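You operate a simulated robot arm through the tools that you are given. There is no shell and no other tool. Be economical: measure what you need, move in short steps, check, and stop when the job is done.

Carry out the task below with a simulated robot arm. There is one attempt and no reset: what you move stays moved.

Task
Press the yellow loop back into the turntable coil, then the white one.
Fine: wind each loop round to the keeper block of its colour; a block is pulled out before its loop comes up; all blocks end in, the blue one untouched; the knob ends at 4; six moves; no snag.

Only the result counts: the job must be done as asked and must still hold three seconds after the hand-in. Knocking over, shifting, dropping, spilling or breaking anything else fails it.

Robot
A 6-joint arm with a two-finger parallel gripper, fixed in place. Base frame: the origin is at the foot of the arm, x ahead of it, y to its left, z up; the work surface is at about z = 850. Readings come in mm, rad, newtons and seconds.
With the tool pointing down near the work surface it reaches from about 320 to 700 mm from the base axis. Its first joint turns from -2.897 to 2.897 rad. Payload 4.1 kg.
The TCP is the grasp point between the finger pads, 23 mm short of the fingertips. In the tool frame z runs along the fingers and y along their closing line. The gripper opens to 94 mm. The fingers are 38 mm wide and 10 mm thick; the gripper's body (54 by 96 mm) begins 39 mm behind the TCP.
Orientation is that of the tool frame in the base frame, as a unit quaternion [w, x, y, z]. With the fingers straight down and closing along the base's y, the tool's x points along the base's -x, its y along +y and its z along -z.

Tools
- The arm moves only by the tool arm_command. Its arguments are lists of equal length, an entry for each row: "dp": the shift along the base's x, y, z in units of 500 mm (1.0 is 500 mm), a list of three; "rot": the turn, a rotation vector about the base's x, y, z in units of 90 degrees (1.0 is 90 degrees), a list of three. In form: {"dp": [[dx, dy, dz], ...], "rot": [[wx, wy, wz], ...]}. A call has 1 to 20 rows; each row is the pose to reach, as a shift and turn from the pose commanded when the call began. "grip" is the finger opening in mm, from 0 to 94, set as the call begins (left out, the last holds). A call with a number of a shift or a turn outside -1 to 1 is refused whole. Each row takes 0.2 s and may step no farther than 50 mm and 0.15 rad from the row before; otherwise, or with a gripper value out of range, the whole call is refused. Where a pose cannot be reached the arm comes as near as it can. A force on the tool above 50 N (or 10 N above the force at the start of the call, whichever is more), or a blocked arm, ends the call early, and 0.2 s more pass. The fingers move at their own pace (about 45 mm/s each) and stop on an object; they squeeze with about 32 N. The grip force told is the motor's: it shows also when the fingers shut on nothing. Time passes only in rows, and 0.2 s behind the last, so rows that repeat a pose let the fingers close. The reply holds the time, the measured pose of the TCP, the force on the tool along the base axes, the opening and the grip force, in the units named above and with some noise, with the torque about the TCP (base axes, N m) and any sound that the robot's microphone picked up.
- Cameras (640 x 400 px; columns grow to the right, rows downward): "scene" is fixed at [219.8, -649.6, 1452.1]; the picture's right is [0.96, -0.29, 0.00], its down [-0.15, -0.48, -0.87] and it looks along [0.25, 0.83, -0.50] (base axes); focal length 365 px, centre (320, 200). "wrist" rides on the gripper at [86, 16, -74] in the tool frame; the picture's right is [-0.18, 0.98, 0.00], its down [-0.58, -0.11, -0.81] and it looks along [-0.79, -0.15, 0.59] (tool axes); focal length 243 px, centre (320, 200). There is no depth. A picture from a camera that has moved, and an enlarged one, comes with that camera's place and axes in the base frame and with its lens.
- grab_frame(camera): a new picture of that camera. The clock stands still meanwhile.
- slide_trunk(by): slides the trunk up (or, below 0, down) by that many mm; the arm rides with it, the base frame stays. It gives what a move gives, with no picture.
- zoom(camera, box): a new picture of the part [left, top, right, bottom] of that camera's present view, enlarged. The clock stands still meanwhile.
- finish_job(): hands the job in; it is judged then, once.

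Go step by step. Nothing tells you positions but the pictures and the camera data: compare them with the known pose of the tool, close in by small moves and look again before you grip or let go. The budget is 120 turns and 68 pictures, counting those below and the enlarged ones. Unless the task says otherwise, let go and move clear before handing in, and close with one line.

The tools are called after "Request:" by a JSON object that holds its "name" and its "arguments". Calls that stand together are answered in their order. arm_command: Moves the arm, as the interface text tells. Its arguments: {"type":"object","properties":{"dp":{"type":"array","items":{"type":"array","items":{"type":"number"}}},"rot":{"type":"array","items":{"type":"array","items":{"type":"number"}}},"grip":{"type":"number"}},"required":["dp","rot"]} The other tools are called the same way: slide_trunk (by) slides the trunk up or down; grab_frame (camera) takes a picture; zoom (camera, box) takes an enlarged picture of a part of a camera's view; finish_job () hands the job in.

At the start:

```text
time_s: 0.0
tool_pos: [292.8, 233.2, 1145.0]
orientation: [0.0, 0.0, 1.0, 0.0]
wrist_force: [0.1, -0.3, 0.2]
moment: [-0.01, 0.0, 0.01]
finger_gap: 94.0
grasp_force: 0.1
trunk travel left (down, up): [-475.0, 115.0]
```

scene: 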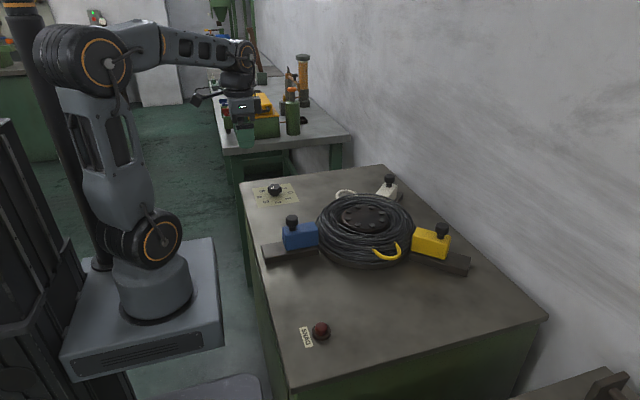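
wrist: 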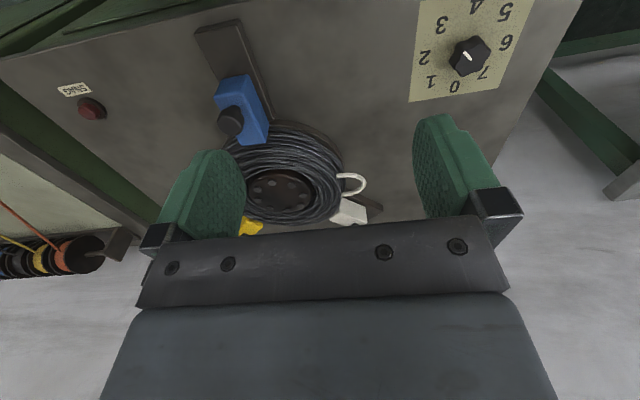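

I see a coil on a turntable with blue, yellow and white keeper blocks on radial rails, a numbered knob, and a lamp that seems to read SNAG. I'll look closer before moving.

Request:
{"name": "zoom", "arguments": {"camera": "scene", "box": [240, 160, 480, 310]}}

Request:
{"name": "zoom", "arguments": {"camera": "wrist", "box": [180, 0, 540, 240]}}

Request:
{"name": "zoom", "arguments": {"camera": "scene", "box": [240, 170, 320, 220]}}

```text
2.67 times, centred on (360, 235) of scene
camera zoom: at [219.8, -649.6, 1452.1], right [0.96, -0.29, 0.0], down [-0.15, -0.48, -0.87], along [0.25, 0.83, -0.5], focal length 974 px, centre (213, 107)
```

zoom: 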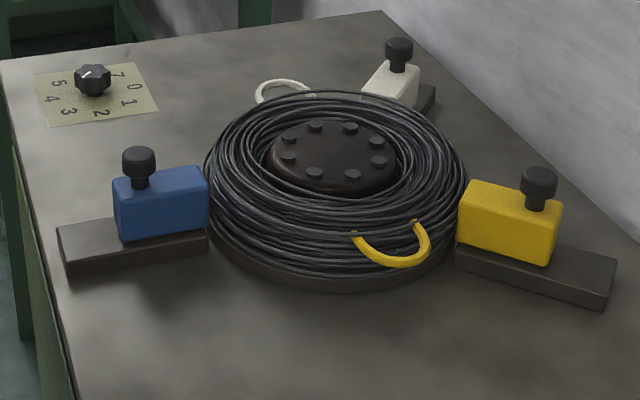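

```text
1.67 times, centred on (360, 120) of wrist
camera zoom: at [204.8, 248.9, 1219.4], right [0.18, 0.98, 0.0], down [0.58, -0.11, 0.81], along [0.79, -0.15, -0.59], focal length 404 px, centre (253, 333)
```

zoom: 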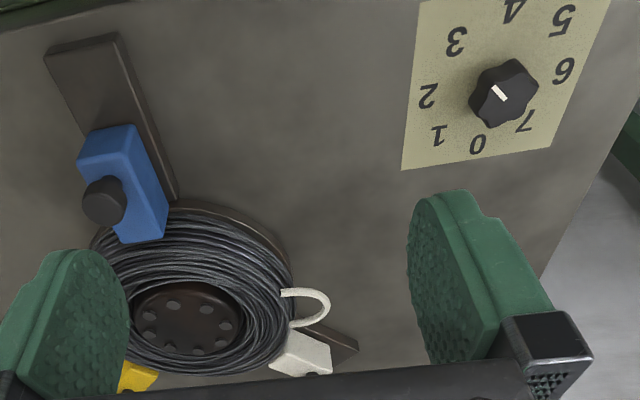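

```text
8.00 times, centred on (280, 195) of scene
camera zoom: at [219.8, -649.6, 1452.1], right [0.96, -0.29, 0.0], down [-0.15, -0.48, -0.87], along [0.25, 0.83, -0.5], focal length 2923 px, centre (640, 240)
```

zoom: 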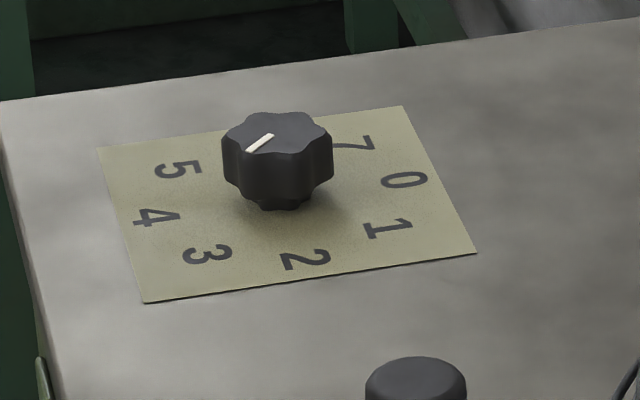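

The blocks seem to sit at about 180° (blue), -45° (yellow) and +45° (white) round the coil. The loops are near -90° (yellow) and +90° (white), and the knob is near 3. So the plan is: yellow out, 3→2, yellow in, white out, 2→4, white in. Far blocks need reach, so I'll raise the trunk and view from above.

Request:
{"name": "slide_trunk", "arguments": {"by": 100}}

```text
time_s: 1.3
tool_pos: [292.5, 234.7, 1243.9]
orientation: [0.0, 0.001, 1.0, 0.001]
wrist_force: [0.3, -0.2, -0.2]
moment: [0.0, 0.0, -0.03]
finger_gap: 94.2
grasp_force: 0.1
trunk travel left (down, up): [-575.0, 15.0]
```

The trunk is up. Next I'll move over the coil and pitch the wrist so that camera looks more steeply down.

Request:
{"name": "arm_command", "arguments": {"dp": [[0.04, -0.05, 0], [0.09, -0.1, 0.0], [0.14, -0.15, 0.0], [0.19, -0.2, 0.0], [0.24, -0.25, 0.0], [0.26, -0.27, 0.0], [0.26, -0.27, 0.0]], "rot": [[0, 0.08, 0], [0, 0.16, 0], [0, 0.24, 0], [0, 0.32, 0], [0, 0.36, 0], [0, 0.4, 0], [0, 0.4, 0]]}}

Request:
{"name": "grab_frame", "arguments": {"camera": "wrist"}}

```text
time_s: 2.9
tool_pos: [422.6, 100.6, 1245.4]
orientation: [-0.31, -0.001, 0.951, 0.0]
wrist_force: [-0.4, 0.8, 1.0]
moment: [-0.02, -0.02, -0.02]
finger_gap: 93.8
grasp_force: 0.0
trunk travel left (down, up): [-575.0, 15.0]
```

```text
62 pictures are left
camera wrist: at [395.4, 114.6, 1356.5], right [0.15, 0.98, -0.11], down [0.94, -0.11, 0.31], along [0.29, -0.15, -0.94], focal length 243 px, centre (320, 200)
```

wrist: 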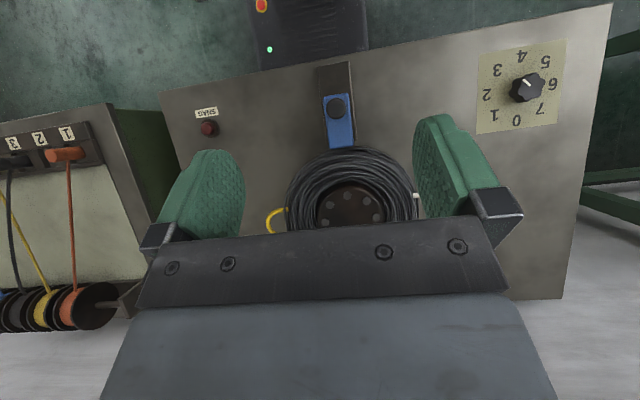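

Both loops look to be at ±90° as judged. I'll zoom on the knob and move further forward to see the far blocks.

Request:
{"name": "zoom", "arguments": {"camera": "wrist", "box": [470, 35, 580, 135]}}

Request:
{"name": "arm_command", "arguments": {"dp": [[0.08, 0, 0], [0.16, 0, 0.0], [0.24, 0, 0.0], [0.32, 0, 0.0], [0.36, 0, 0.0], [0.36, 0, 0]], "rot": [[0, 0, 0], [0, 0, 0], [0, 0, 0], [0, 0, 0], [0, 0, 0], [0, 0, 0]]}}

Request:
{"name": "grab_frame", "arguments": {"camera": "wrist"}}

```text
4.00 times, centred on (525, 85) of wrist
camera zoom: at [395.4, 114.6, 1356.5], right [0.15, 0.98, -0.11], down [0.94, -0.11, 0.31], along [0.29, -0.15, -0.94], focal length 970 px, centre (-500, 660)
```

zoom: 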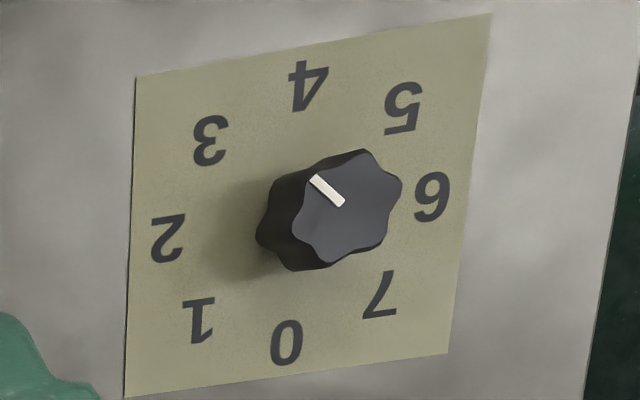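

```text
time_s: 4.3
tool_pos: [523.2, 92.9, 1186.2]
orientation: [-0.307, 0.0, 0.952, 0.001]
wrist_force: [-0.4, 0.6, -0.6]
moment: [0.01, 0.0, 0.0]
finger_gap: 93.9
grasp_force: 0.1
out of reach, approached as far as the arm can: row 1, 2, 3, 4, 5, 6
trunk travel left (down, up): [-575.0, 15.0]
```

```text
60 pictures are left
camera wrist: at [494.2, 108.1, 1297.5], right [0.15, 0.98, -0.11], down [0.94, -0.11, 0.31], along [0.3, -0.15, -0.94], focal length 243 px, centre (320, 200)
```

wrist: 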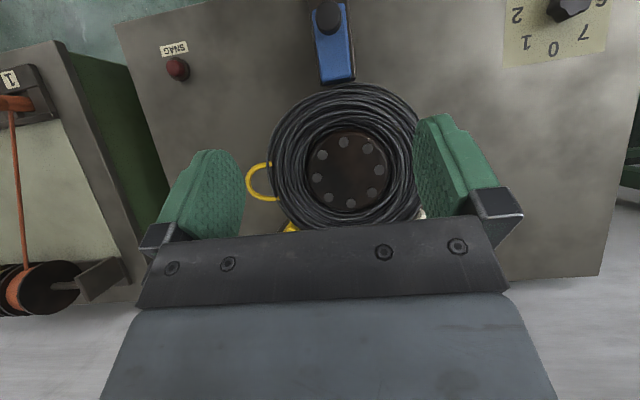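

The knob points at 3 and the coil centre is about (567, 98). Now I'll back off and straighten the tool, with a 45° yaw to put the closing line along yellow's rail.

Request:
{"name": "arm_command", "arguments": {"dp": [[-0.06, 0, 0], [-0.12, 0, 0], [-0.18, 0, 0], [-0.24, 0, 0], [-0.28, 0, 0], [-0.28, 0, 0], [-0.28, 0, 0]], "rot": [[0, -0.07, 0], [0, -0.14, 0], [0, -0.21, 0], [0, -0.28, 0], [0, -0.35, 0], [0, -0.4, 0], [0, -0.4, 0]]}}

```text
time_s: 5.9
tool_pos: [382.3, 91.7, 1184.8]
orientation: [0.001, 0.0, 1.0, 0.0]
wrist_force: [-0.2, -0.1, -1.0]
moment: [0.0, -0.04, 0.01]
finger_gap: 94.1
grasp_force: 0.1
trunk travel left (down, up): [-575.0, 15.0]
```

Straight down again at (382, 92). I'll go toward yellow with a 45° yaw, staying high.

Request:
{"name": "arm_command", "arguments": {"dp": [[0.064, -0.028, -0.026], [0.128, -0.056, -0.052], [0.192, -0.084, -0.078], [0.256, -0.112, -0.104], [0.32, -0.14, -0.13], [0.384, -0.168, -0.156], [0.448, -0.196, -0.182], [0.512, -0.224, -0.21], [0.512, -0.224, -0.21]], "rot": [[0, 0, 0.0625], [0, 0, 0.125], [0, 0, 0.1875], [0, 0, 0.25], [0, 0, 0.3125], [0, 0, 0.375], [0, 0, 0.4375], [0, 0, 0.5], [0, 0, 0.5]]}}

Request:
{"name": "grab_frame", "arguments": {"camera": "wrist"}}

Request:
{"name": "grab_frame", "arguments": {"camera": "scene"}}

```text
time_s: 7.9
tool_pos: [638.6, -19.1, 1079.2]
orientation: [-0.001, -0.384, 0.924, -0.001]
wrist_force: [0.2, -1.0, -0.1]
moment: [0.0, 0.0, 0.01]
finger_gap: 94.0
grasp_force: 0.0
trunk travel left (down, up): [-575.0, 15.0]
```

```text
59 pictures are left
camera wrist: at [564.0, -71.1, 1155.0], right [-0.57, 0.82, 0.0], down [0.49, 0.34, 0.81], along [0.66, 0.46, -0.59], focal length 243 px, centre (320, 200)
```

wrist: 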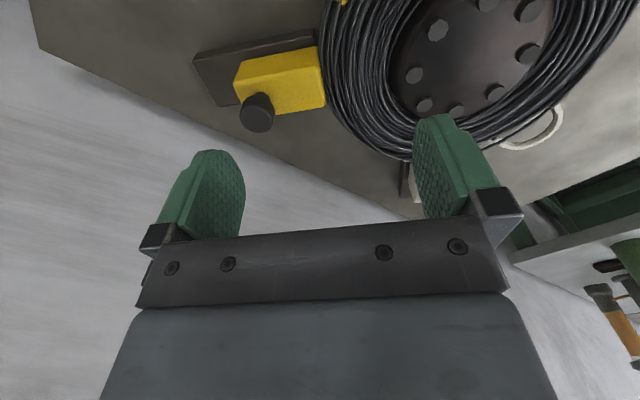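

```text
58 pictures are left
```

scene: 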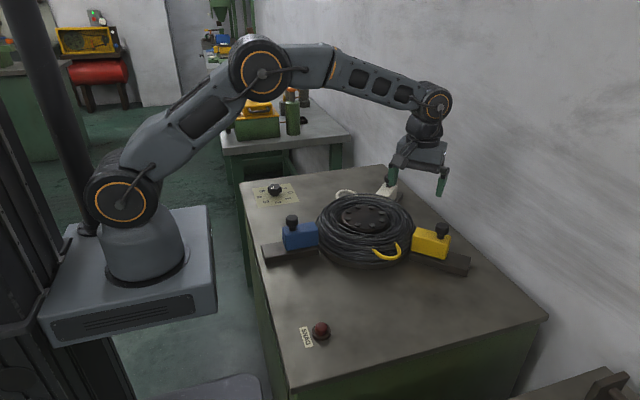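

From both views the yellow cap top is near (705, -42, 962). I'll move above it, fingertips still clear of it.

Request:
{"name": "arm_command", "arguments": {"dp": [[0.045, -0.015, -0.046], [0.09, -0.03, -0.092], [0.133, -0.046, -0.138], [0.133, -0.046, -0.138]], "rot": [[0, 0, 0], [0, 0, 0], [0, 0, 0], [0, 0, 0]]}}

Request:
{"name": "grab_frame", "arguments": {"camera": "wrist"}}

Request:
{"name": "zoom", "arguments": {"camera": "scene", "box": [370, 130, 530, 290]}}

```text
time_s: 8.9
tool_pos: [704.2, -43.6, 1009.2]
orientation: [0.0, -0.383, 0.924, 0.001]
wrist_force: [-0.1, -0.2, 0.3]
moment: [0.01, 0.03, 0.01]
finger_gap: 93.9
grasp_force: 0.1
trunk travel left (down, up): [-575.0, 15.0]
```

```text
57 pictures are left
camera wrist: at [630.6, -94.0, 1085.3], right [-0.57, 0.82, 0.0], down [0.49, 0.33, 0.81], along [0.66, 0.46, -0.59], focal length 243 px, centre (320, 200)
```

wrist: 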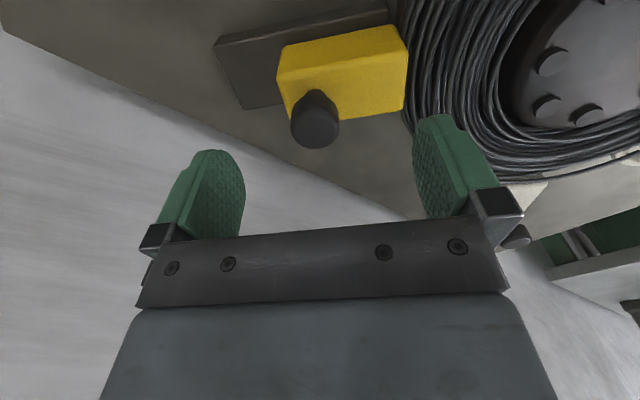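

```text
2.50 times, centred on (450, 210) of scene
camera zoom: at [219.8, -649.6, 1452.1], right [0.96, -0.29, 0.0], down [-0.15, -0.48, -0.87], along [0.25, 0.83, -0.5], focal length 914 px, centre (-5, 175)
```

zoom: 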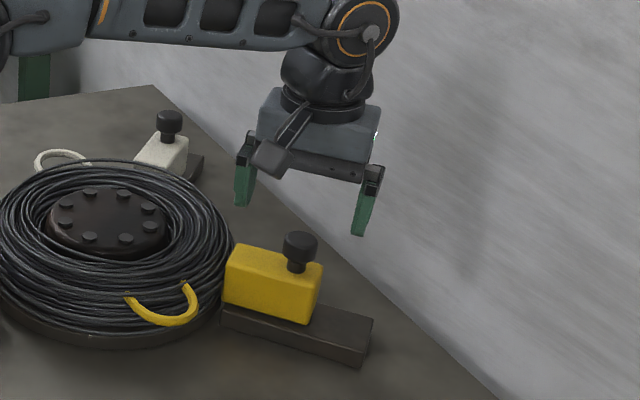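

The cap is at about (708, -41), z 942–962, with the block top near 930. I'll descend to TCP z 960 with the fingers open.

Request:
{"name": "arm_command", "arguments": {"dp": [[0.0064, 0.0046, -0.03], [0.0064, 0.0046, -0.06], [0.0064, 0.0046, -0.09], [0.0064, 0.0046, -0.1016]], "rot": [[0, 0, 0], [0, 0, 0], [0, 0, 0], [0, 0, 0]]}}

Request:
{"name": "grab_frame", "arguments": {"camera": "wrist"}}

Request:
{"name": "zoom", "arguments": {"camera": "scene", "box": [370, 170, 490, 290]}}

```text
time_s: 9.9
tool_pos: [707.7, -39.8, 959.8]
orientation: [-0.001, -0.382, 0.924, 0.0]
wrist_force: [-0.2, -0.3, 1.0]
moment: [0.0, 0.02, -0.02]
finger_gap: 94.0
grasp_force: 0.1
trunk travel left (down, up): [-575.0, 15.0]
```

```text
55 pictures are left
camera wrist: at [633.9, -91.6, 1034.5], right [-0.57, 0.82, 0.0], down [0.49, 0.33, 0.81], along [0.67, 0.46, -0.59], focal length 243 px, centre (320, 200)
```

wrist: 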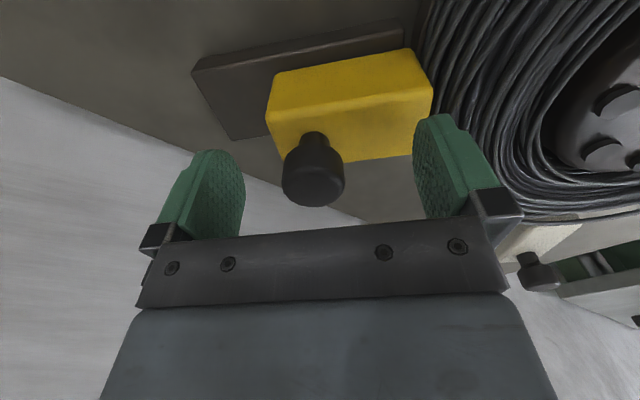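

```text
3.33 times, centred on (430, 230) of scene
camera zoom: at [219.8, -649.6, 1452.1], right [0.96, -0.29, 0.0], down [-0.15, -0.48, -0.87], along [0.25, 0.83, -0.5], focal length 1218 px, centre (-47, 100)
```

zoom: 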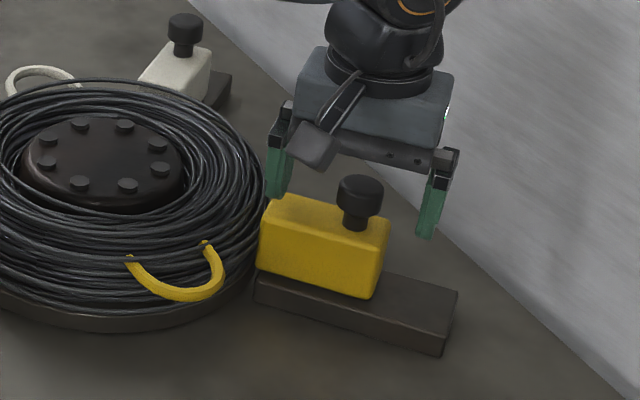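

The cap sits between the fingers, about 3 mm outward of centre. I'll nudge over and close.

Request:
{"name": "arm_command", "arguments": {"dp": [[0.004, -0.004, -0.002], [0.004, -0.004, -0.002], [0.004, -0.004, -0.002], [0.004, -0.004, -0.002], [0.004, -0.004, -0.002], [0.004, -0.004, -0.002]], "rot": [[0, 0, 0], [0, 0, 0], [0, 0, 0], [0, 0, 0], [0, 0, 0], [0, 0, 0]], "grip": 20}}

Request:
{"name": "zoom", "arguments": {"camera": "scene", "box": [370, 170, 490, 290]}}

```text
time_s: 11.3
tool_pos: [710.6, -44.0, 958.7]
orientation: [0.001, -0.383, 0.924, 0.0]
wrist_force: [9.2, -4.1, 0.6]
moment: [-0.05, -0.38, -0.08]
finger_gap: 31.4
grasp_force: 44.8
trunk travel left (down, up): [-575.0, 15.0]
```

```text
3.33 times, centred on (430, 230) of scene
camera zoom: at [219.8, -649.6, 1452.1], right [0.96, -0.29, 0.0], down [-0.15, -0.48, -0.87], along [0.25, 0.83, -0.5], focal length 1218 px, centre (-47, 100)
```

zoom: 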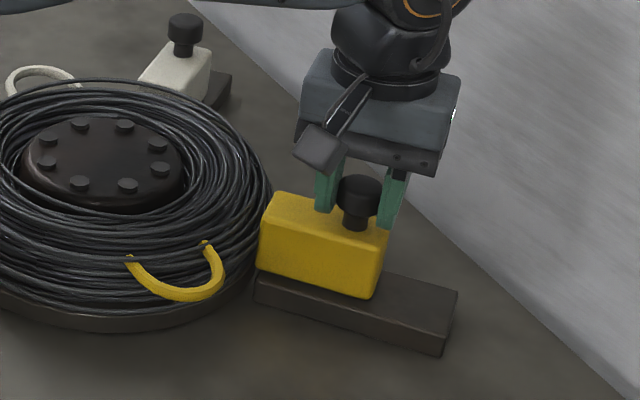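

Gripped the yellow cap. I'll pull it outward along the rail in small steps, watching the force.

Request:
{"name": "arm_command", "arguments": {"dp": [[0.007, -0.007, 0], [0.014, -0.014, 0], [0.021, -0.021, 0], [0.028, -0.028, 0], [0.035, -0.035, 0], [0.042, -0.042, 0], [0.042, -0.042, 0]], "rot": [[0, 0, 0], [0, 0, 0], [0, 0, 0], [0, 0, 0], [0, 0, 0], [0, 0, 0], [0, 0, 0]]}}

Request:
{"name": "zoom", "arguments": {"camera": "scene", "box": [370, 170, 490, 290]}}

```text
time_s: 12.9
tool_pos: [712.7, -51.7, 958.1]
orientation: [0.001, -0.386, 0.923, 0.001]
wrist_force: [29.9, 31.7, 7.7]
moment: [0.56, -0.32, 0.01]
finger_gap: 31.6
grasp_force: 44.8
out of reach, approached as far as the arm can: row 1, 2, 3, 4, 5, 6, 7
trunk travel left (down, up): [-575.0, 15.0]
```

```text
3.33 times, centred on (430, 230) of scene
camera zoom: at [219.8, -649.6, 1452.1], right [0.96, -0.29, 0.0], down [-0.15, -0.48, -0.87], along [0.25, 0.83, -0.5], focal length 1218 px, centre (-47, 100)
```

zoom: 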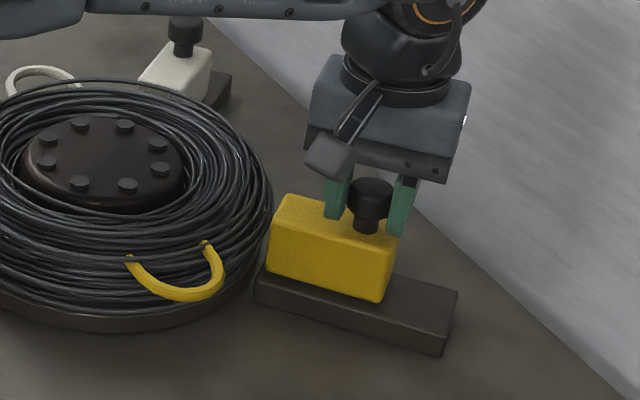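

The straight-down reach ends here, with the block out about 8 mm. I'll release, lift, and tilt the tool 30° about the closing line to gain reach.

Request:
{"name": "arm_command", "arguments": {"dp": [[0, 0, 0], [0, 0, 0], [0, 0, 0], [0, 0, 0.03], [0, 0, 0.08], [0, 0, 0.12], [-0.013, -0.013, 0.118], [-0.026, -0.026, 0.116], [-0.039, -0.039, 0.116], [-0.052, -0.053, 0.116], [-0.052, -0.053, 0.116]], "rot": [[0, 0, 0], [0, 0, 0], [0, 0, 0], [0, 0, 0], [0, 0, 0], [0, 0, 0], [0.059, -0.059, 0], [0.118, -0.118, 0], [0.177, -0.177, 0], [0.2357, -0.2357, 0], [0.2357, -0.2357, 0]], "grip": 75}}

Request:
{"name": "grab_frame", "arguments": {"camera": "wrist"}}

Request:
{"name": "zoom", "arguments": {"camera": "scene", "box": [370, 130, 530, 290]}}

```text
time_s: 15.3
tool_pos: [728.8, -86.5, 1020.1]
orientation: [0.226, -0.381, 0.891, 0.102]
wrist_force: [0.3, 0.4, -0.5]
moment: [-0.03, 0.02, 0.04]
finger_gap: 74.9
grasp_force: 0.0
out of reach, approached as far as the arm can: row 6, 7, 8, 9, 10
trunk travel left (down, up): [-575.0, 15.0]
```

```text
51 pictures are left
camera wrist: at [637.6, -157.7, 1045.6], right [-0.6, 0.79, 0.1], down [0.17, 0.01, 0.99], along [0.78, 0.61, -0.14], focal length 243 px, centre (320, 200)
```

wrist: 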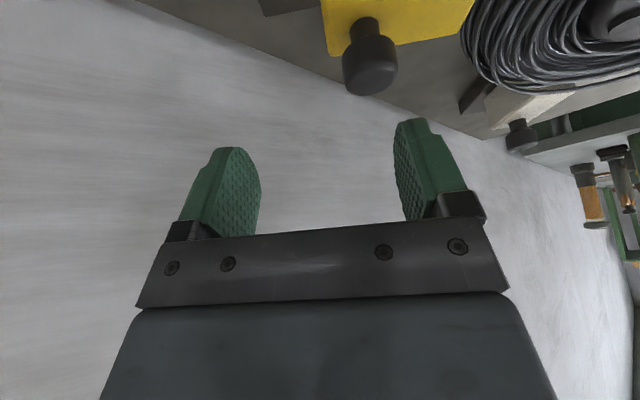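

```text
2.50 times, centred on (450, 210) of scene
camera zoom: at [219.8, -649.6, 1452.1], right [0.96, -0.29, 0.0], down [-0.15, -0.48, -0.87], along [0.25, 0.83, -0.5], focal length 914 px, centre (-5, 175)
```

zoom: 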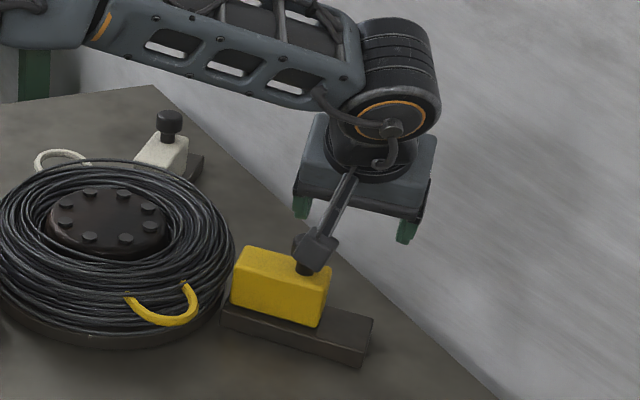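

The tool is tilted but offset from what I asked for; the cap is at about (713, -53). I'll align on the tool axis before descending.

Request:
{"name": "arm_command", "arguments": {"dp": [[-0.042, 0.008, -0.004], [-0.084, 0.0166, -0.008], [-0.084, 0.0166, -0.008]], "rot": [[0, 0, 0], [0, 0, 0], [0, 0, 0]]}}

Request:
{"name": "grab_frame", "arguments": {"camera": "wrist"}}

```text
time_s: 16.1
tool_pos: [642.3, -75.8, 1013.4]
orientation: [0.239, -0.37, 0.892, 0.1]
wrist_force: [0.4, 0.4, -0.1]
moment: [-0.04, 0.03, -0.05]
finger_gap: 75.1
grasp_force: 0.1
trunk travel left (down, up): [-575.0, 15.0]
```

```text
49 pictures are left
camera wrist: at [549.8, -145.3, 1035.0], right [-0.58, 0.81, 0.09], down [0.15, -0.01, 0.99], along [0.8, 0.59, -0.12], focal length 243 px, centre (320, 200)
```

wrist: 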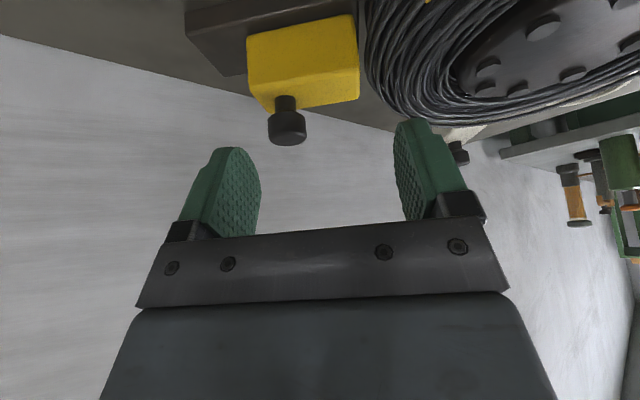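

That earlier reading was a lagging one. I'll correct forward to the hover point and look again.

Request:
{"name": "arm_command", "arguments": {"dp": [[0.042, -0.004, 0.003], [0.0854, -0.0074, 0.005], [0.0854, -0.0074, 0.005], [0.0854, -0.0074, 0.005]], "rot": [[0, 0, 0], [0, 0, 0], [0, 0, 0], [0, 0, 0]]}}

Request:
{"name": "grab_frame", "arguments": {"camera": "wrist"}}

```text
time_s: 17.1
tool_pos: [684.7, -80.4, 1015.4]
orientation: [0.239, -0.37, 0.892, 0.098]
wrist_force: [0.5, -0.7, -0.3]
moment: [-0.01, 0.02, -0.02]
finger_gap: 75.0
grasp_force: 0.0
trunk travel left (down, up): [-575.0, 15.0]
```

```text
48 pictures are left
camera wrist: at [592.6, -149.5, 1037.0], right [-0.58, 0.81, 0.09], down [0.15, -0.01, 0.99], along [0.8, 0.59, -0.12], focal length 243 px, centre (320, 200)
```

wrist: 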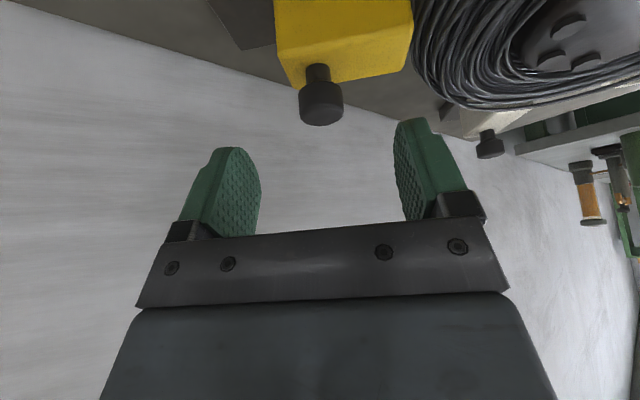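

Cap is confirmed at (709, -55). I'll descend along the tool axis.

Request:
{"name": "arm_command", "arguments": {"dp": [[0.015, 0.015, -0.035], [0.03, 0.03, -0.07], [0.041, 0.043, -0.1028], [0.041, 0.043, -0.1028]], "rot": [[0, 0, 0], [0, 0, 0], [0, 0, 0], [0, 0, 0]]}}

Request:
{"name": "grab_frame", "arguments": {"camera": "wrist"}}

```text
time_s: 18.1
tool_pos: [705.9, -58.7, 963.2]
orientation: [0.239, -0.37, 0.892, 0.099]
wrist_force: [0.9, 0.3, 1.2]
moment: [-0.03, 0.02, 0.01]
finger_gap: 75.0
grasp_force: 0.0
trunk travel left (down, up): [-575.0, 15.0]
```

```text
47 pictures are left
camera wrist: at [613.7, -127.8, 985.7], right [-0.58, 0.81, 0.09], down [0.15, -0.01, 0.99], along [0.8, 0.59, -0.12], focal length 243 px, centre (320, 200)
```

wrist: 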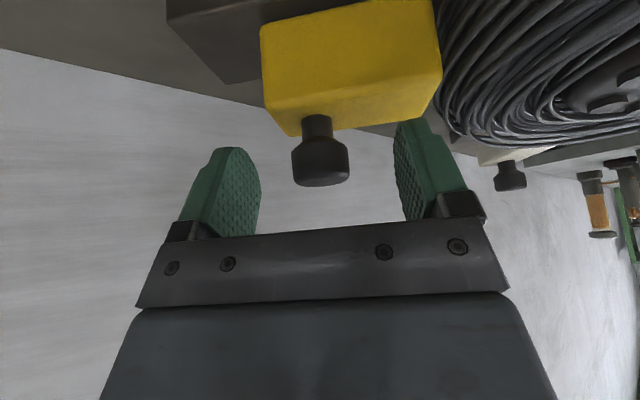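

Well placed. I'll close and then pull out another 40 mm.

Request:
{"name": "arm_command", "arguments": {"dp": [[0, 0, 0], [0, 0, 0], [0, 0, 0], [0, 0, 0], [0.011, -0.011, 0], [0.022, -0.022, 0], [0.033, -0.033, 0], [0.044, -0.044, 0], [0.055, -0.055, 0], [0.055, -0.055, 0], [0.055, -0.055, 0]], "rot": [[0, 0, 0], [0, 0, 0], [0, 0, 0], [0, 0, 0], [0, 0, 0], [0, 0, 0], [0, 0, 0], [0, 0, 0], [0, 0, 0], [0, 0, 0], [0, 0, 0]], "grip": 20}}

Request:
{"name": "zoom", "arguments": {"camera": "scene", "box": [370, 170, 490, 290]}}

```text
time_s: 20.5
tool_pos: [734.0, -86.1, 963.4]
orientation: [0.239, -0.37, 0.893, 0.098]
wrist_force: [1.4, 0.3, -0.1]
moment: [-0.26, 0.05, 0.05]
finger_gap: 31.1
grasp_force: 44.9
trunk travel left (down, up): [-575.0, 15.0]
```

```text
3.33 times, centred on (430, 230) of scene
camera zoom: at [219.8, -649.6, 1452.1], right [0.96, -0.29, 0.0], down [-0.15, -0.48, -0.87], along [0.25, 0.83, -0.5], focal length 1218 px, centre (-47, 100)
```

zoom: 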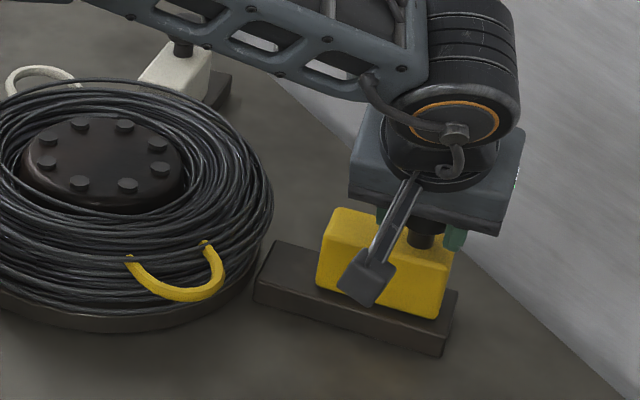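

The block moved freely to about 48 mm out. I'll try a few more mm for clearance and to feel for the stop.

Request:
{"name": "arm_command", "arguments": {"dp": [[0.003, -0.003, 0], [0.006, -0.006, 0], [0.009, -0.009, 0], [0.009, -0.009, 0]], "rot": [[0, 0, 0], [0, 0, 0], [0, 0, 0], [0, 0, 0]]}}

Request:
{"name": "grab_frame", "arguments": {"camera": "wrist"}}

```text
time_s: 21.5
tool_pos: [736.4, -89.5, 963.7]
orientation: [0.239, -0.37, 0.892, 0.1]
wrist_force: [-8.4, 8.2, 0.4]
moment: [0.57, -0.17, 0.18]
finger_gap: 31.0
grasp_force: 44.7
trunk travel left (down, up): [-575.0, 15.0]
```

```text
45 pictures are left
camera wrist: at [644.3, -158.8, 986.1], right [-0.58, 0.81, 0.09], down [0.15, -0.01, 0.99], along [0.8, 0.59, -0.12], focal length 243 px, centre (320, 200)
```

wrist: 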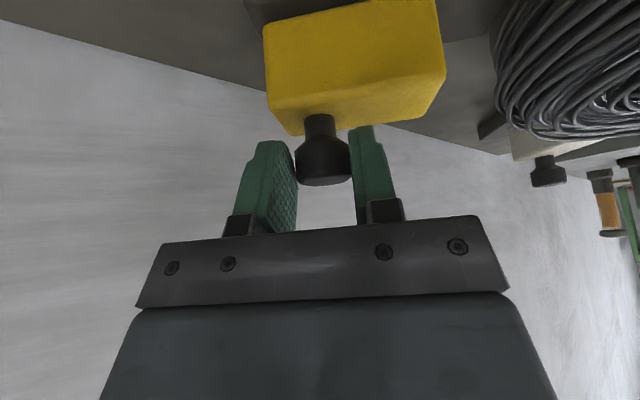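

It met the stop, about 50 mm out. I'll release, retreat along the tool axis, then straighten while backing toward the arm.

Request:
{"name": "arm_command", "arguments": {"dp": [[-0.002, 0.002, 0], [-0.002, 0.002, 0], [-0.002, 0.002, 0], [-0.017, -0.013, 0.035], [-0.034, -0.03, 0.07], [-0.05, -0.046, 0.11], [-0.1, -0.046, 0.17], [-0.16, -0.03, 0.22], [-0.22, 0.0, 0.25], [-0.28, 0.05, 0.25], [-0.34, 0.1, 0.25], [-0.34, 0.1, 0.25]], "rot": [[0, 0, 0], [0, 0, 0], [0, 0, 0], [0, 0, 0], [0, 0, 0], [0, 0, 0], [-0.05, 0.05, 0], [-0.1, 0.1, 0], [-0.15, 0.15, 0], [-0.2, 0.2, 0], [-0.2357, 0.2357, 0], [-0.2357, 0.2357, 0]], "grip": 75}}

Request:
{"name": "grab_frame", "arguments": {"camera": "scene"}}

```text
time_s: 24.1
tool_pos: [566.4, -40.4, 1088.4]
orientation: [-0.001, -0.383, 0.924, -0.001]
wrist_force: [-0.8, -0.5, -0.8]
moment: [-0.02, 0.0, -0.01]
finger_gap: 74.9
grasp_force: 0.2
trunk travel left (down, up): [-575.0, 15.0]
```

```text
44 pictures are left
```

scene: 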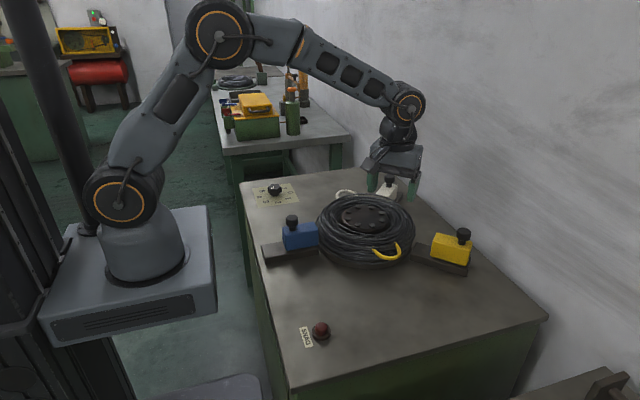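

Yellow is fully out on its rail. Next is the dial knob near (390, 427), so I'll move above it.

Request:
{"name": "arm_command", "arguments": {"dp": [[-0.035, 0.085, -0.007], [-0.07, 0.17, -0.014], [-0.105, 0.255, -0.021], [-0.14, 0.34, -0.028], [-0.175, 0.425, -0.035], [-0.21, 0.51, -0.042], [-0.245, 0.595, -0.049], [-0.28, 0.68, -0.056], [-0.315, 0.765, -0.063], [-0.35, 0.85, -0.07], [-0.352, 0.934, -0.077], [-0.352, 0.934, -0.077]], "rot": [[0, 0, -0.05], [0, 0, -0.1], [0, 0, -0.15], [0, 0, -0.2], [0, 0, -0.25], [0, 0, -0.3], [0, 0, -0.35], [0, 0, -0.4], [0, 0, -0.45], [0, 0, -0.5], [0, 0, -0.5], [0, 0, -0.5]], "grip": 94}}

Request:
{"name": "grab_frame", "arguments": {"camera": "wrist"}}

```text
time_s: 26.7
tool_pos: [392.4, 426.9, 1050.9]
orientation: [-0.001, 0.0, 1.0, 0.0]
wrist_force: [0.4, -0.4, 0.3]
moment: [-0.02, 0.01, -0.01]
finger_gap: 94.3
grasp_force: 0.0
trunk travel left (down, up): [-575.0, 15.0]
```

```text
43 pictures are left
camera wrist: at [303.9, 442.2, 1125.5], right [0.18, 0.98, 0.0], down [0.58, -0.11, 0.81], along [0.79, -0.15, -0.59], focal length 243 px, centre (320, 200)
```

wrist: 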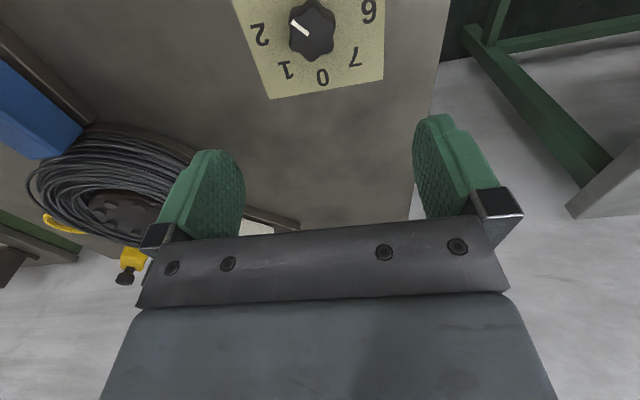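

Request:
{"name": "zoom", "arguments": {"camera": "wrist", "box": [230, 0, 400, 105]}}

```text
3.76 times, centred on (315, 52) of wrist
camera zoom: at [303.9, 442.2, 1125.5], right [0.18, 0.98, 0.0], down [0.58, -0.11, 0.81], along [0.79, -0.15, -0.59], focal length 913 px, centre (339, 755)
```

zoom: 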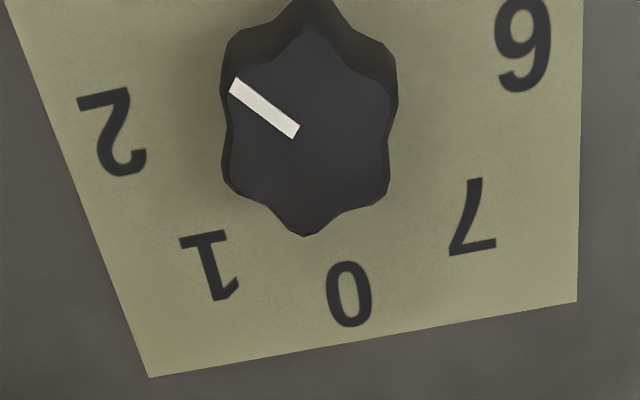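

The knob is six-lobed, centred near (386, 419) with its top near z 887 and its mark at 3. A yaw of -15° puts the pads flat on lobe pairs, so I'll move above it and check.

Request:
{"name": "arm_command", "arguments": {"dp": [[-0.006, -0.008, -0.08], [-0.0124, -0.016, -0.16], [-0.0124, -0.016, -0.23], [-0.0124, -0.016, -0.23]], "rot": [[0, 0, -0.08], [0, 0, -0.1667], [0, 0, -0.1667], [0, 0, -0.1667]]}}

Request:
{"name": "grab_frame", "arguments": {"camera": "wrist"}}

Request:
{"name": "zoom", "arguments": {"camera": "scene", "box": [220, 130, 340, 220]}}

```text
time_s: 27.7
tool_pos: [384.9, 418.2, 934.4]
orientation: [0.0, 0.13, 0.991, 0.0]
wrist_force: [0.2, 0.0, -0.3]
moment: [0.0, -0.01, -0.01]
finger_gap: 94.1
grasp_force: 0.0
trunk travel left (down, up): [-575.0, 15.0]
```

```text
41 pictures are left
camera wrist: at [304.3, 454.9, 1009.4], right [0.43, 0.9, 0.0], down [0.53, -0.26, 0.81], along [0.73, -0.35, -0.59], focal length 243 px, centre (320, 200)
```

wrist: 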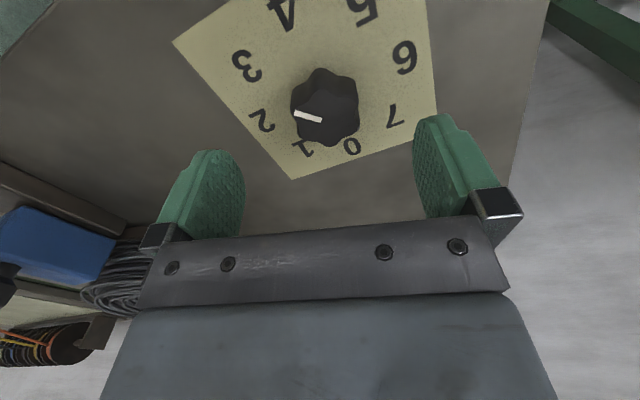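

```text
4.44 times, centred on (280, 175) of scene
camera zoom: at [219.8, -649.6, 1452.1], right [0.96, -0.29, 0.0], down [-0.15, -0.48, -0.87], along [0.25, 0.83, -0.5], focal length 1624 px, centre (498, 311)
```

zoom: 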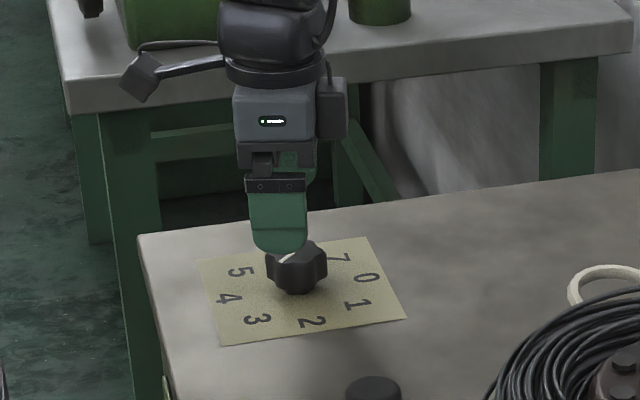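

Request:
{"name": "zoom", "arguments": {"camera": "wrist", "box": [270, 50, 390, 160]}}

```text
3.64 times, centred on (330, 105) of wrist
camera zoom: at [304.3, 454.9, 1009.4], right [0.43, 0.9, 0.0], down [0.53, -0.26, 0.81], along [0.73, -0.35, -0.59], focal length 882 px, centre (284, 546)
```

zoom: 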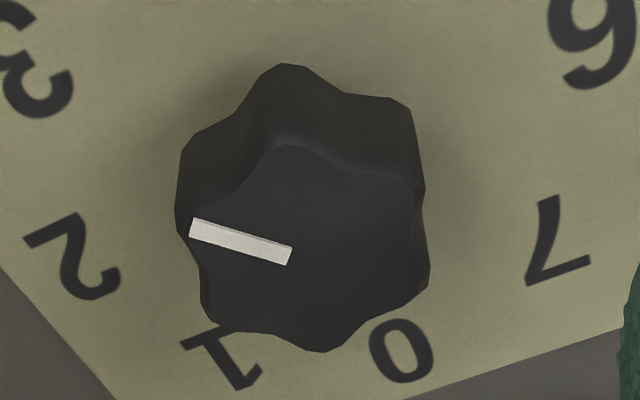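

The closing line matches a valley pair almost exactly. I'll descend and close on the knob.

Request:
{"name": "arm_command", "arguments": {"dp": [[0, 0.003, -0.05], [0, 0.003, -0.09], [0, 0.003, -0.104], [0, 0.003, -0.104]], "rot": [[0, 0, 0], [0, 0, 0], [0, 0, 0], [0, 0, 0]]}}

Request:
{"name": "arm_command", "arguments": {"dp": [[0, 0, 0], [0, 0, 0], [0, 0, 0], [0, 0, 0], [0, 0, 0]], "rot": [[0, 0, 0], [0, 0, 0], [0, 0, 0], [0, 0, 0], [0, 0, 0]], "grip": 28}}

Request:
{"name": "grab_frame", "arguments": {"camera": "wrist"}}

```text
time_s: 28.7
tool_pos: [386.2, 419.8, 882.9]
orientation: [0.0, 0.131, 0.991, 0.0]
wrist_force: [-0.2, 0.1, -0.3]
moment: [0.0, 0.04, 0.02]
finger_gap: 94.2
grasp_force: 0.1
trunk travel left (down, up): [-575.0, 15.0]
```

```text
time_s: 29.9
tool_pos: [385.8, 421.2, 882.1]
orientation: [0.001, 0.129, 0.992, 0.0]
wrist_force: [3.6, 11.0, -1.0]
moment: [0.09, -0.24, 0.06]
finger_gap: 42.1
grasp_force: 45.2
trunk travel left (down, up): [-575.0, 15.0]
```

```text
38 pictures are left
camera wrist: at [304.7, 457.8, 958.2], right [0.43, 0.9, 0.0], down [0.53, -0.26, 0.81], along [0.73, -0.35, -0.59], focal length 243 px, centre (320, 200)
```

wrist: 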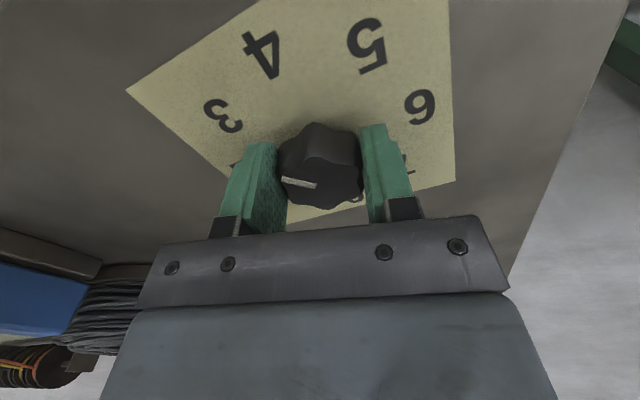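

Gripped at 42 mm. Turning the knob +45° (counter-clockwise, 3→2), with a 2 mm recentre in y.

Request:
{"name": "arm_command", "arguments": {"dp": [[0, 0.004, 0], [0.001, 0.005, 0], [0.001, 0.005, 0], [0.001, 0.005, 0], [0.001, 0.005, 0], [0.001, 0.005, 0], [0.001, 0.005, 0], [0.001, 0.005, 0], [0.001, 0.005, 0], [0.001, 0.005, 0], [0.001, 0.005, 0]], "rot": [[0, 0, 0], [0, 0, 0.0625], [0, 0, 0.125], [0, 0, 0.1875], [0, 0, 0.25], [0, 0, 0.3125], [0, 0, 0.375], [0, 0, 0.4375], [0, 0, 0.5], [0, 0, 0.5], [0, 0, 0.5]]}}

Request:
{"name": "grab_frame", "arguments": {"camera": "wrist"}}

Request:
{"name": "zoom", "arguments": {"camera": "scene", "box": [230, 150, 510, 320]}}

```text
time_s: 32.3
tool_pos: [386.3, 417.8, 883.3]
orientation: [-0.001, -0.259, 0.966, -0.001]
wrist_force: [6.3, -33.2, -2.7]
moment: [-0.87, -0.46, -0.11]
finger_gap: 42.0
grasp_force: 44.8
trunk travel left (down, up): [-575.0, 15.0]
```

```text
37 pictures are left
camera wrist: at [301.9, 387.6, 958.6], right [-0.33, 0.94, 0.0], down [0.56, 0.2, 0.8], along [0.76, 0.27, -0.59], focal length 243 px, centre (320, 200)
```

wrist: 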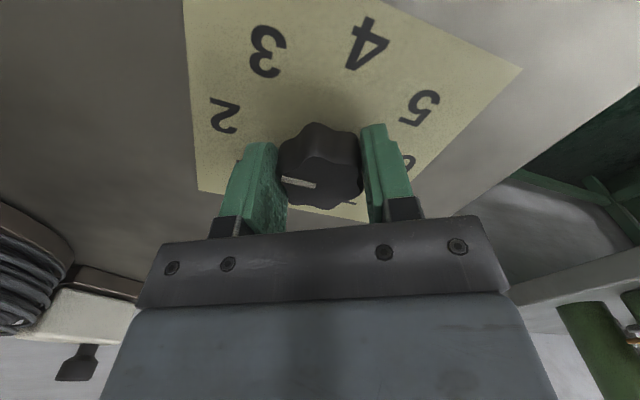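

```text
2.29 times, centred on (370, 235) of scene
camera zoom: at [219.8, -649.6, 1452.1], right [0.96, -0.29, 0.0], down [-0.15, -0.48, -0.87], along [0.25, 0.83, -0.5], focal length 835 px, centre (206, 120)
```

zoom: 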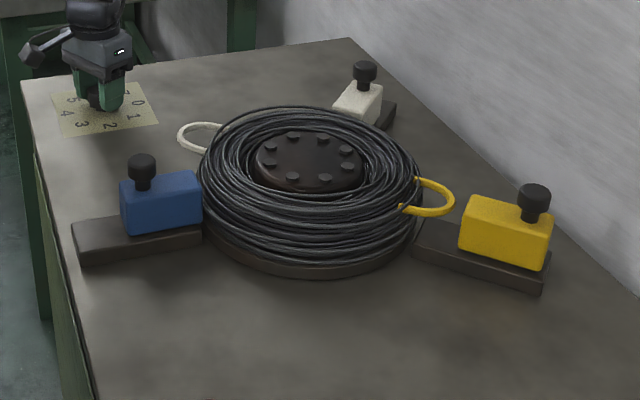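

The coil followed: the yellow loop now faces the yellow block, and white went to the blue side with no snag. I'll ease off the side force, release, lift and check the pointer.

Request:
{"name": "arm_command", "arguments": {"dp": [[0, -0.006, 0], [0, -0.008, 0]], "rot": [[0, 0, 0], [0, 0, 0]]}}

Request:
{"name": "arm_command", "arguments": {"dp": [[0, 0, 0], [0, 0, 0], [0, 0, 0], [0, 0, 0], [0, 0, 0.04], [0, 0, 0.1], [0, 0, 0.18], [0, 0, 0.26], [0, 0, 0.26]], "rot": [[0, 0, 0], [0, 0, 0], [0, 0, 0], [0, 0, 0], [0, 0, 0], [0, 0, 0], [0, 0, 0], [0, 0, 0], [0, 0, 0]], "grip": 94}}

Request:
{"name": "zoom", "arguments": {"camera": "wrist", "box": [200, 0, 440, 150]}}

Request:
{"name": "zoom", "arguments": {"camera": "scene", "box": [230, 150, 510, 320]}}

```text
time_s: 32.9
tool_pos: [384.2, 418.6, 883.4]
orientation: [-0.001, -0.259, 0.966, 0.0]
wrist_force: [9.2, -14.7, -7.8]
moment: [-0.97, 0.77, -0.08]
finger_gap: 41.9
grasp_force: 45.1
trunk travel left (down, up): [-575.0, 15.0]
```

```text
time_s: 34.9
tool_pos: [386.3, 416.9, 1012.8]
orientation: [0.0, -0.259, 0.966, 0.0]
wrist_force: [0.3, 0.5, 0.4]
moment: [-0.02, 0.0, 0.0]
finger_gap: 93.8
grasp_force: 0.1
trunk travel left (down, up): [-575.0, 15.0]
```

```text
2.67 times, centred on (320, 75) of wrist
camera zoom: at [301.7, 387.0, 1088.5], right [-0.33, 0.94, 0.0], down [0.56, 0.2, 0.81], along [0.76, 0.27, -0.59], focal length 647 px, centre (320, 533)
```

zoom: 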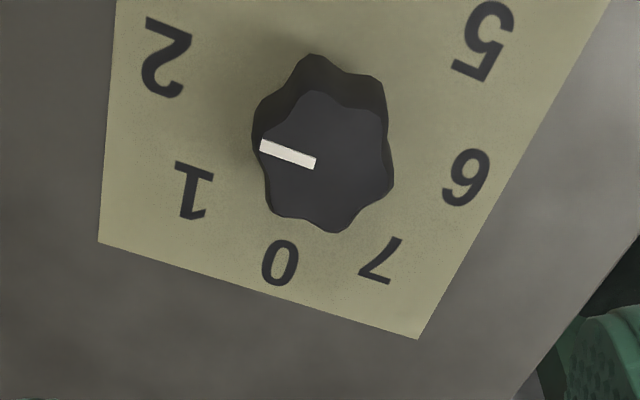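

```text
2.29 times, centred on (370, 235) of scene
camera zoom: at [219.8, -649.6, 1452.1], right [0.96, -0.29, 0.0], down [-0.15, -0.48, -0.87], along [0.25, 0.83, -0.5], focal length 835 px, centre (206, 120)
```

zoom: 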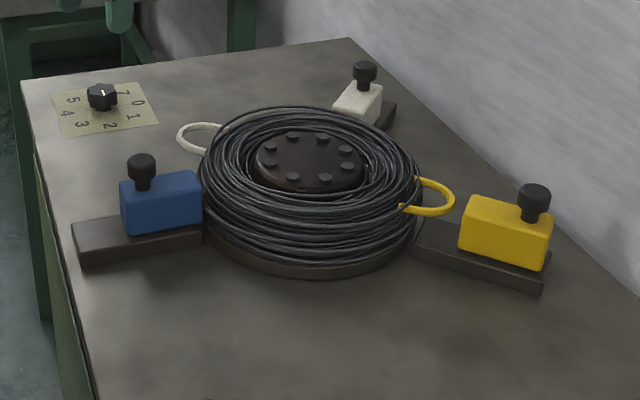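

Pointer reads 2 and the coil holds. Now back to the yellow block, high over the coil.

Request:
{"name": "arm_command", "arguments": {"dp": [[0.03, -0.06, 0.05], [0.06, -0.12, 0.1], [0.09, -0.2, 0.154], [0.12, -0.29, 0.154], [0.16, -0.37, 0.154], [0.2, -0.45, 0.154], [0.24, -0.53, 0.154], [0.28, -0.61, 0.154], [0.32, -0.69, 0.154], [0.36, -0.77, 0.154], [0.4, -0.85, 0.154], [0.428, -0.93, 0.154], [0.428, -0.954, 0.154], [0.428, -0.954, 0.154]], "rot": [[0, 0, 0], [0, 0, 0], [0, 0, 0.03], [0, 0, 0.06], [0, 0, 0.09], [0, 0, 0.12], [0, 0, 0.1667], [0, 0, 0.1667], [0, 0, 0.1667], [0, 0, 0.1667], [0, 0, 0.1667], [0, 0, 0.1667], [0, 0, 0.1667], [0, 0, 0.1667]], "grip": 75}}

Request:
{"name": "arm_command", "arguments": {"dp": [[0.04, -0.02, -0.02], [0.09, -0.04, -0.05], [0.14, -0.06, -0.08], [0.19, -0.085, -0.11], [0.23, -0.102, -0.148], [0.23, -0.102, -0.148], [0.23, -0.102, -0.148]], "rot": [[0.05, -0.05, 0], [0.1, -0.1, 0], [0.15, -0.15, 0], [0.2, -0.2, 0], [0.2357, -0.2357, 0], [0.2357, -0.2357, 0], [0.2357, -0.2357, 0]]}}

Request:
{"name": "grab_frame", "arguments": {"camera": "wrist"}}

```text
refused: row 3 steps farther than a row can; nothing moved
```

```text
time_s: 36.5
tool_pos: [500.1, 367.3, 938.8]
orientation: [0.224, -0.25, 0.933, 0.13]
wrist_force: [-0.8, -1.2, -0.1]
moment: [0.0, 0.0, 0.01]
finger_gap: 94.1
grasp_force: 0.2
trunk travel left (down, up): [-575.0, 15.0]
```

```text
33 pictures are left
camera wrist: at [397.8, 317.8, 964.8], right [-0.37, 0.9, 0.22], down [0.22, -0.14, 0.97], along [0.9, 0.41, -0.15], focal length 243 px, centre (320, 200)
```

wrist: 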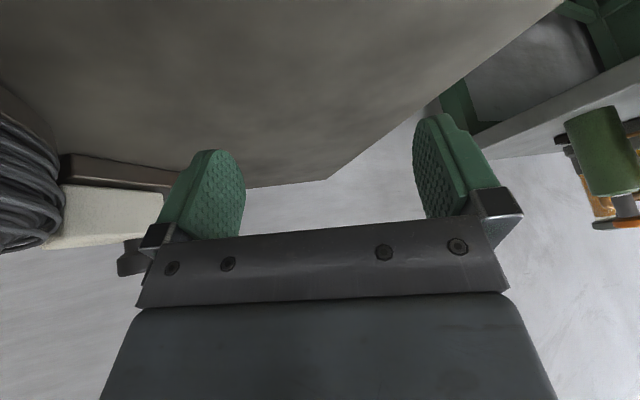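

A slip: the first call was refused for step size, and the second ran from over the knob. It touched nothing, as the forces stayed near zero. I'll raise and straighten here first.

Request:
{"name": "arm_command", "arguments": {"dp": [[0, 0, 0.06], [0, 0, 0.12], [0, 0, 0.18], [0, 0, 0.24], [0, 0, 0.3], [0, 0, 0.3]], "rot": [[0, 0, 0], [-0.05, 0.05, 0], [-0.1, 0.1, 0], [-0.15, 0.15, 0], [-0.2, 0.2, 0], [-0.2357, 0.2357, 0]], "grip": 75}}

Request:
{"name": "zoom", "arguments": {"camera": "scene", "box": [230, 150, 510, 320]}}

```text
time_s: 37.9
tool_pos: [500.4, 366.6, 1088.7]
orientation: [-0.001, -0.259, 0.966, 0.0]
wrist_force: [0.5, 0.1, -0.5]
moment: [0.03, 0.0, 0.03]
finger_gap: 75.0
grasp_force: 0.0
trunk travel left (down, up): [-575.0, 15.0]
```

```text
2.29 times, centred on (370, 235) of scene
camera zoom: at [219.8, -649.6, 1452.1], right [0.96, -0.29, 0.0], down [-0.15, -0.48, -0.87], along [0.25, 0.83, -0.5], focal length 835 px, centre (206, 120)
```

zoom: 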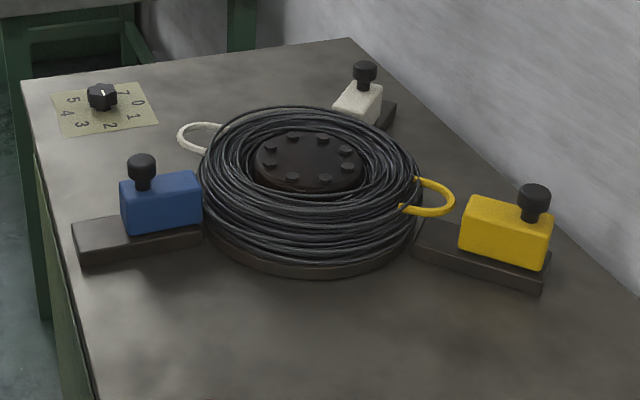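

Everything is intact. Now I'll travel to a point near yellow.

Request:
{"name": "arm_command", "arguments": {"dp": [[0.02, -0.085, 0], [0.04, -0.17, 0], [0.06, -0.255, 0], [0.08, -0.34, 0], [0.1, -0.425, 0], [0.12, -0.51, 0], [0.14, -0.595, 0], [0.16, -0.68, 0], [0.18, -0.765, 0], [0.2, -0.85, 0], [0.2, -0.854, 0], [0.2, -0.854, 0]], "rot": [[0, 0, 0.02], [0, 0, 0.04], [0, 0, 0.06], [0, 0, 0.08], [0, 0, 0.1], [0, 0, 0.12], [0, 0, 0.14], [0, 0, 0.1667], [0, 0, 0.1667], [0, 0, 0.1667], [0, 0, 0.1667], [0, 0, 0.1667]]}}

```text
time_s: 40.5
tool_pos: [599.7, -60.4, 1087.5]
orientation: [0.0, -0.383, 0.924, 0.0]
wrist_force: [0.3, -0.5, -0.5]
moment: [0.0, 0.03, 0.03]
finger_gap: 75.0
grasp_force: 0.0
trunk travel left (down, up): [-575.0, 15.0]
```

At (600, -60). Next I'll tilt and move to the hover above yellow's pulled-out cap.

Request:
{"name": "arm_command", "arguments": {"dp": [[0.04, -0.02, -0.01], [0.09, -0.04, -0.03], [0.14, -0.06, -0.06], [0.19, -0.085, -0.1], [0.23, -0.102, -0.144], [0.23, -0.102, -0.144], [0.23, -0.102, -0.144]], "rot": [[0.05, -0.05, 0], [0.1, -0.1, 0], [0.15, -0.15, 0], [0.2, -0.2, 0], [0.2357, -0.2357, 0], [0.2357, -0.2357, 0], [0.2357, -0.2357, 0]]}}

Request:
{"name": "grab_frame", "arguments": {"camera": "wrist"}}

```text
time_s: 42.1
tool_pos: [716.3, -111.4, 1018.4]
orientation: [0.239, -0.37, 0.892, 0.099]
wrist_force: [-0.4, 0.2, -0.1]
moment: [-0.02, -0.02, 0.0]
finger_gap: 75.0
grasp_force: 0.0
trunk travel left (down, up): [-575.0, 15.0]
```

```text
31 pictures are left
camera wrist: at [623.5, -180.4, 1039.4], right [-0.58, 0.81, 0.09], down [0.15, -0.01, 0.99], along [0.8, 0.59, -0.12], focal length 243 px, centre (320, 200)
```

wrist: 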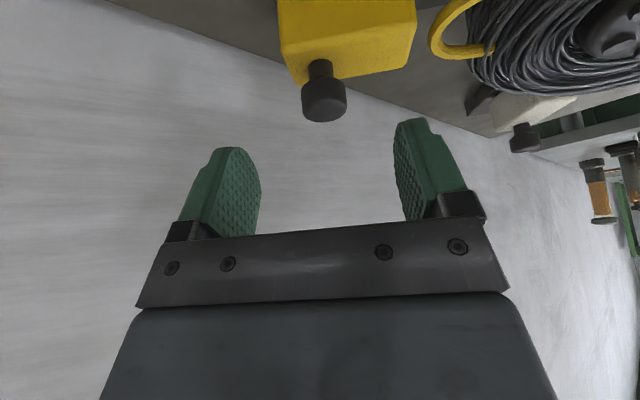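

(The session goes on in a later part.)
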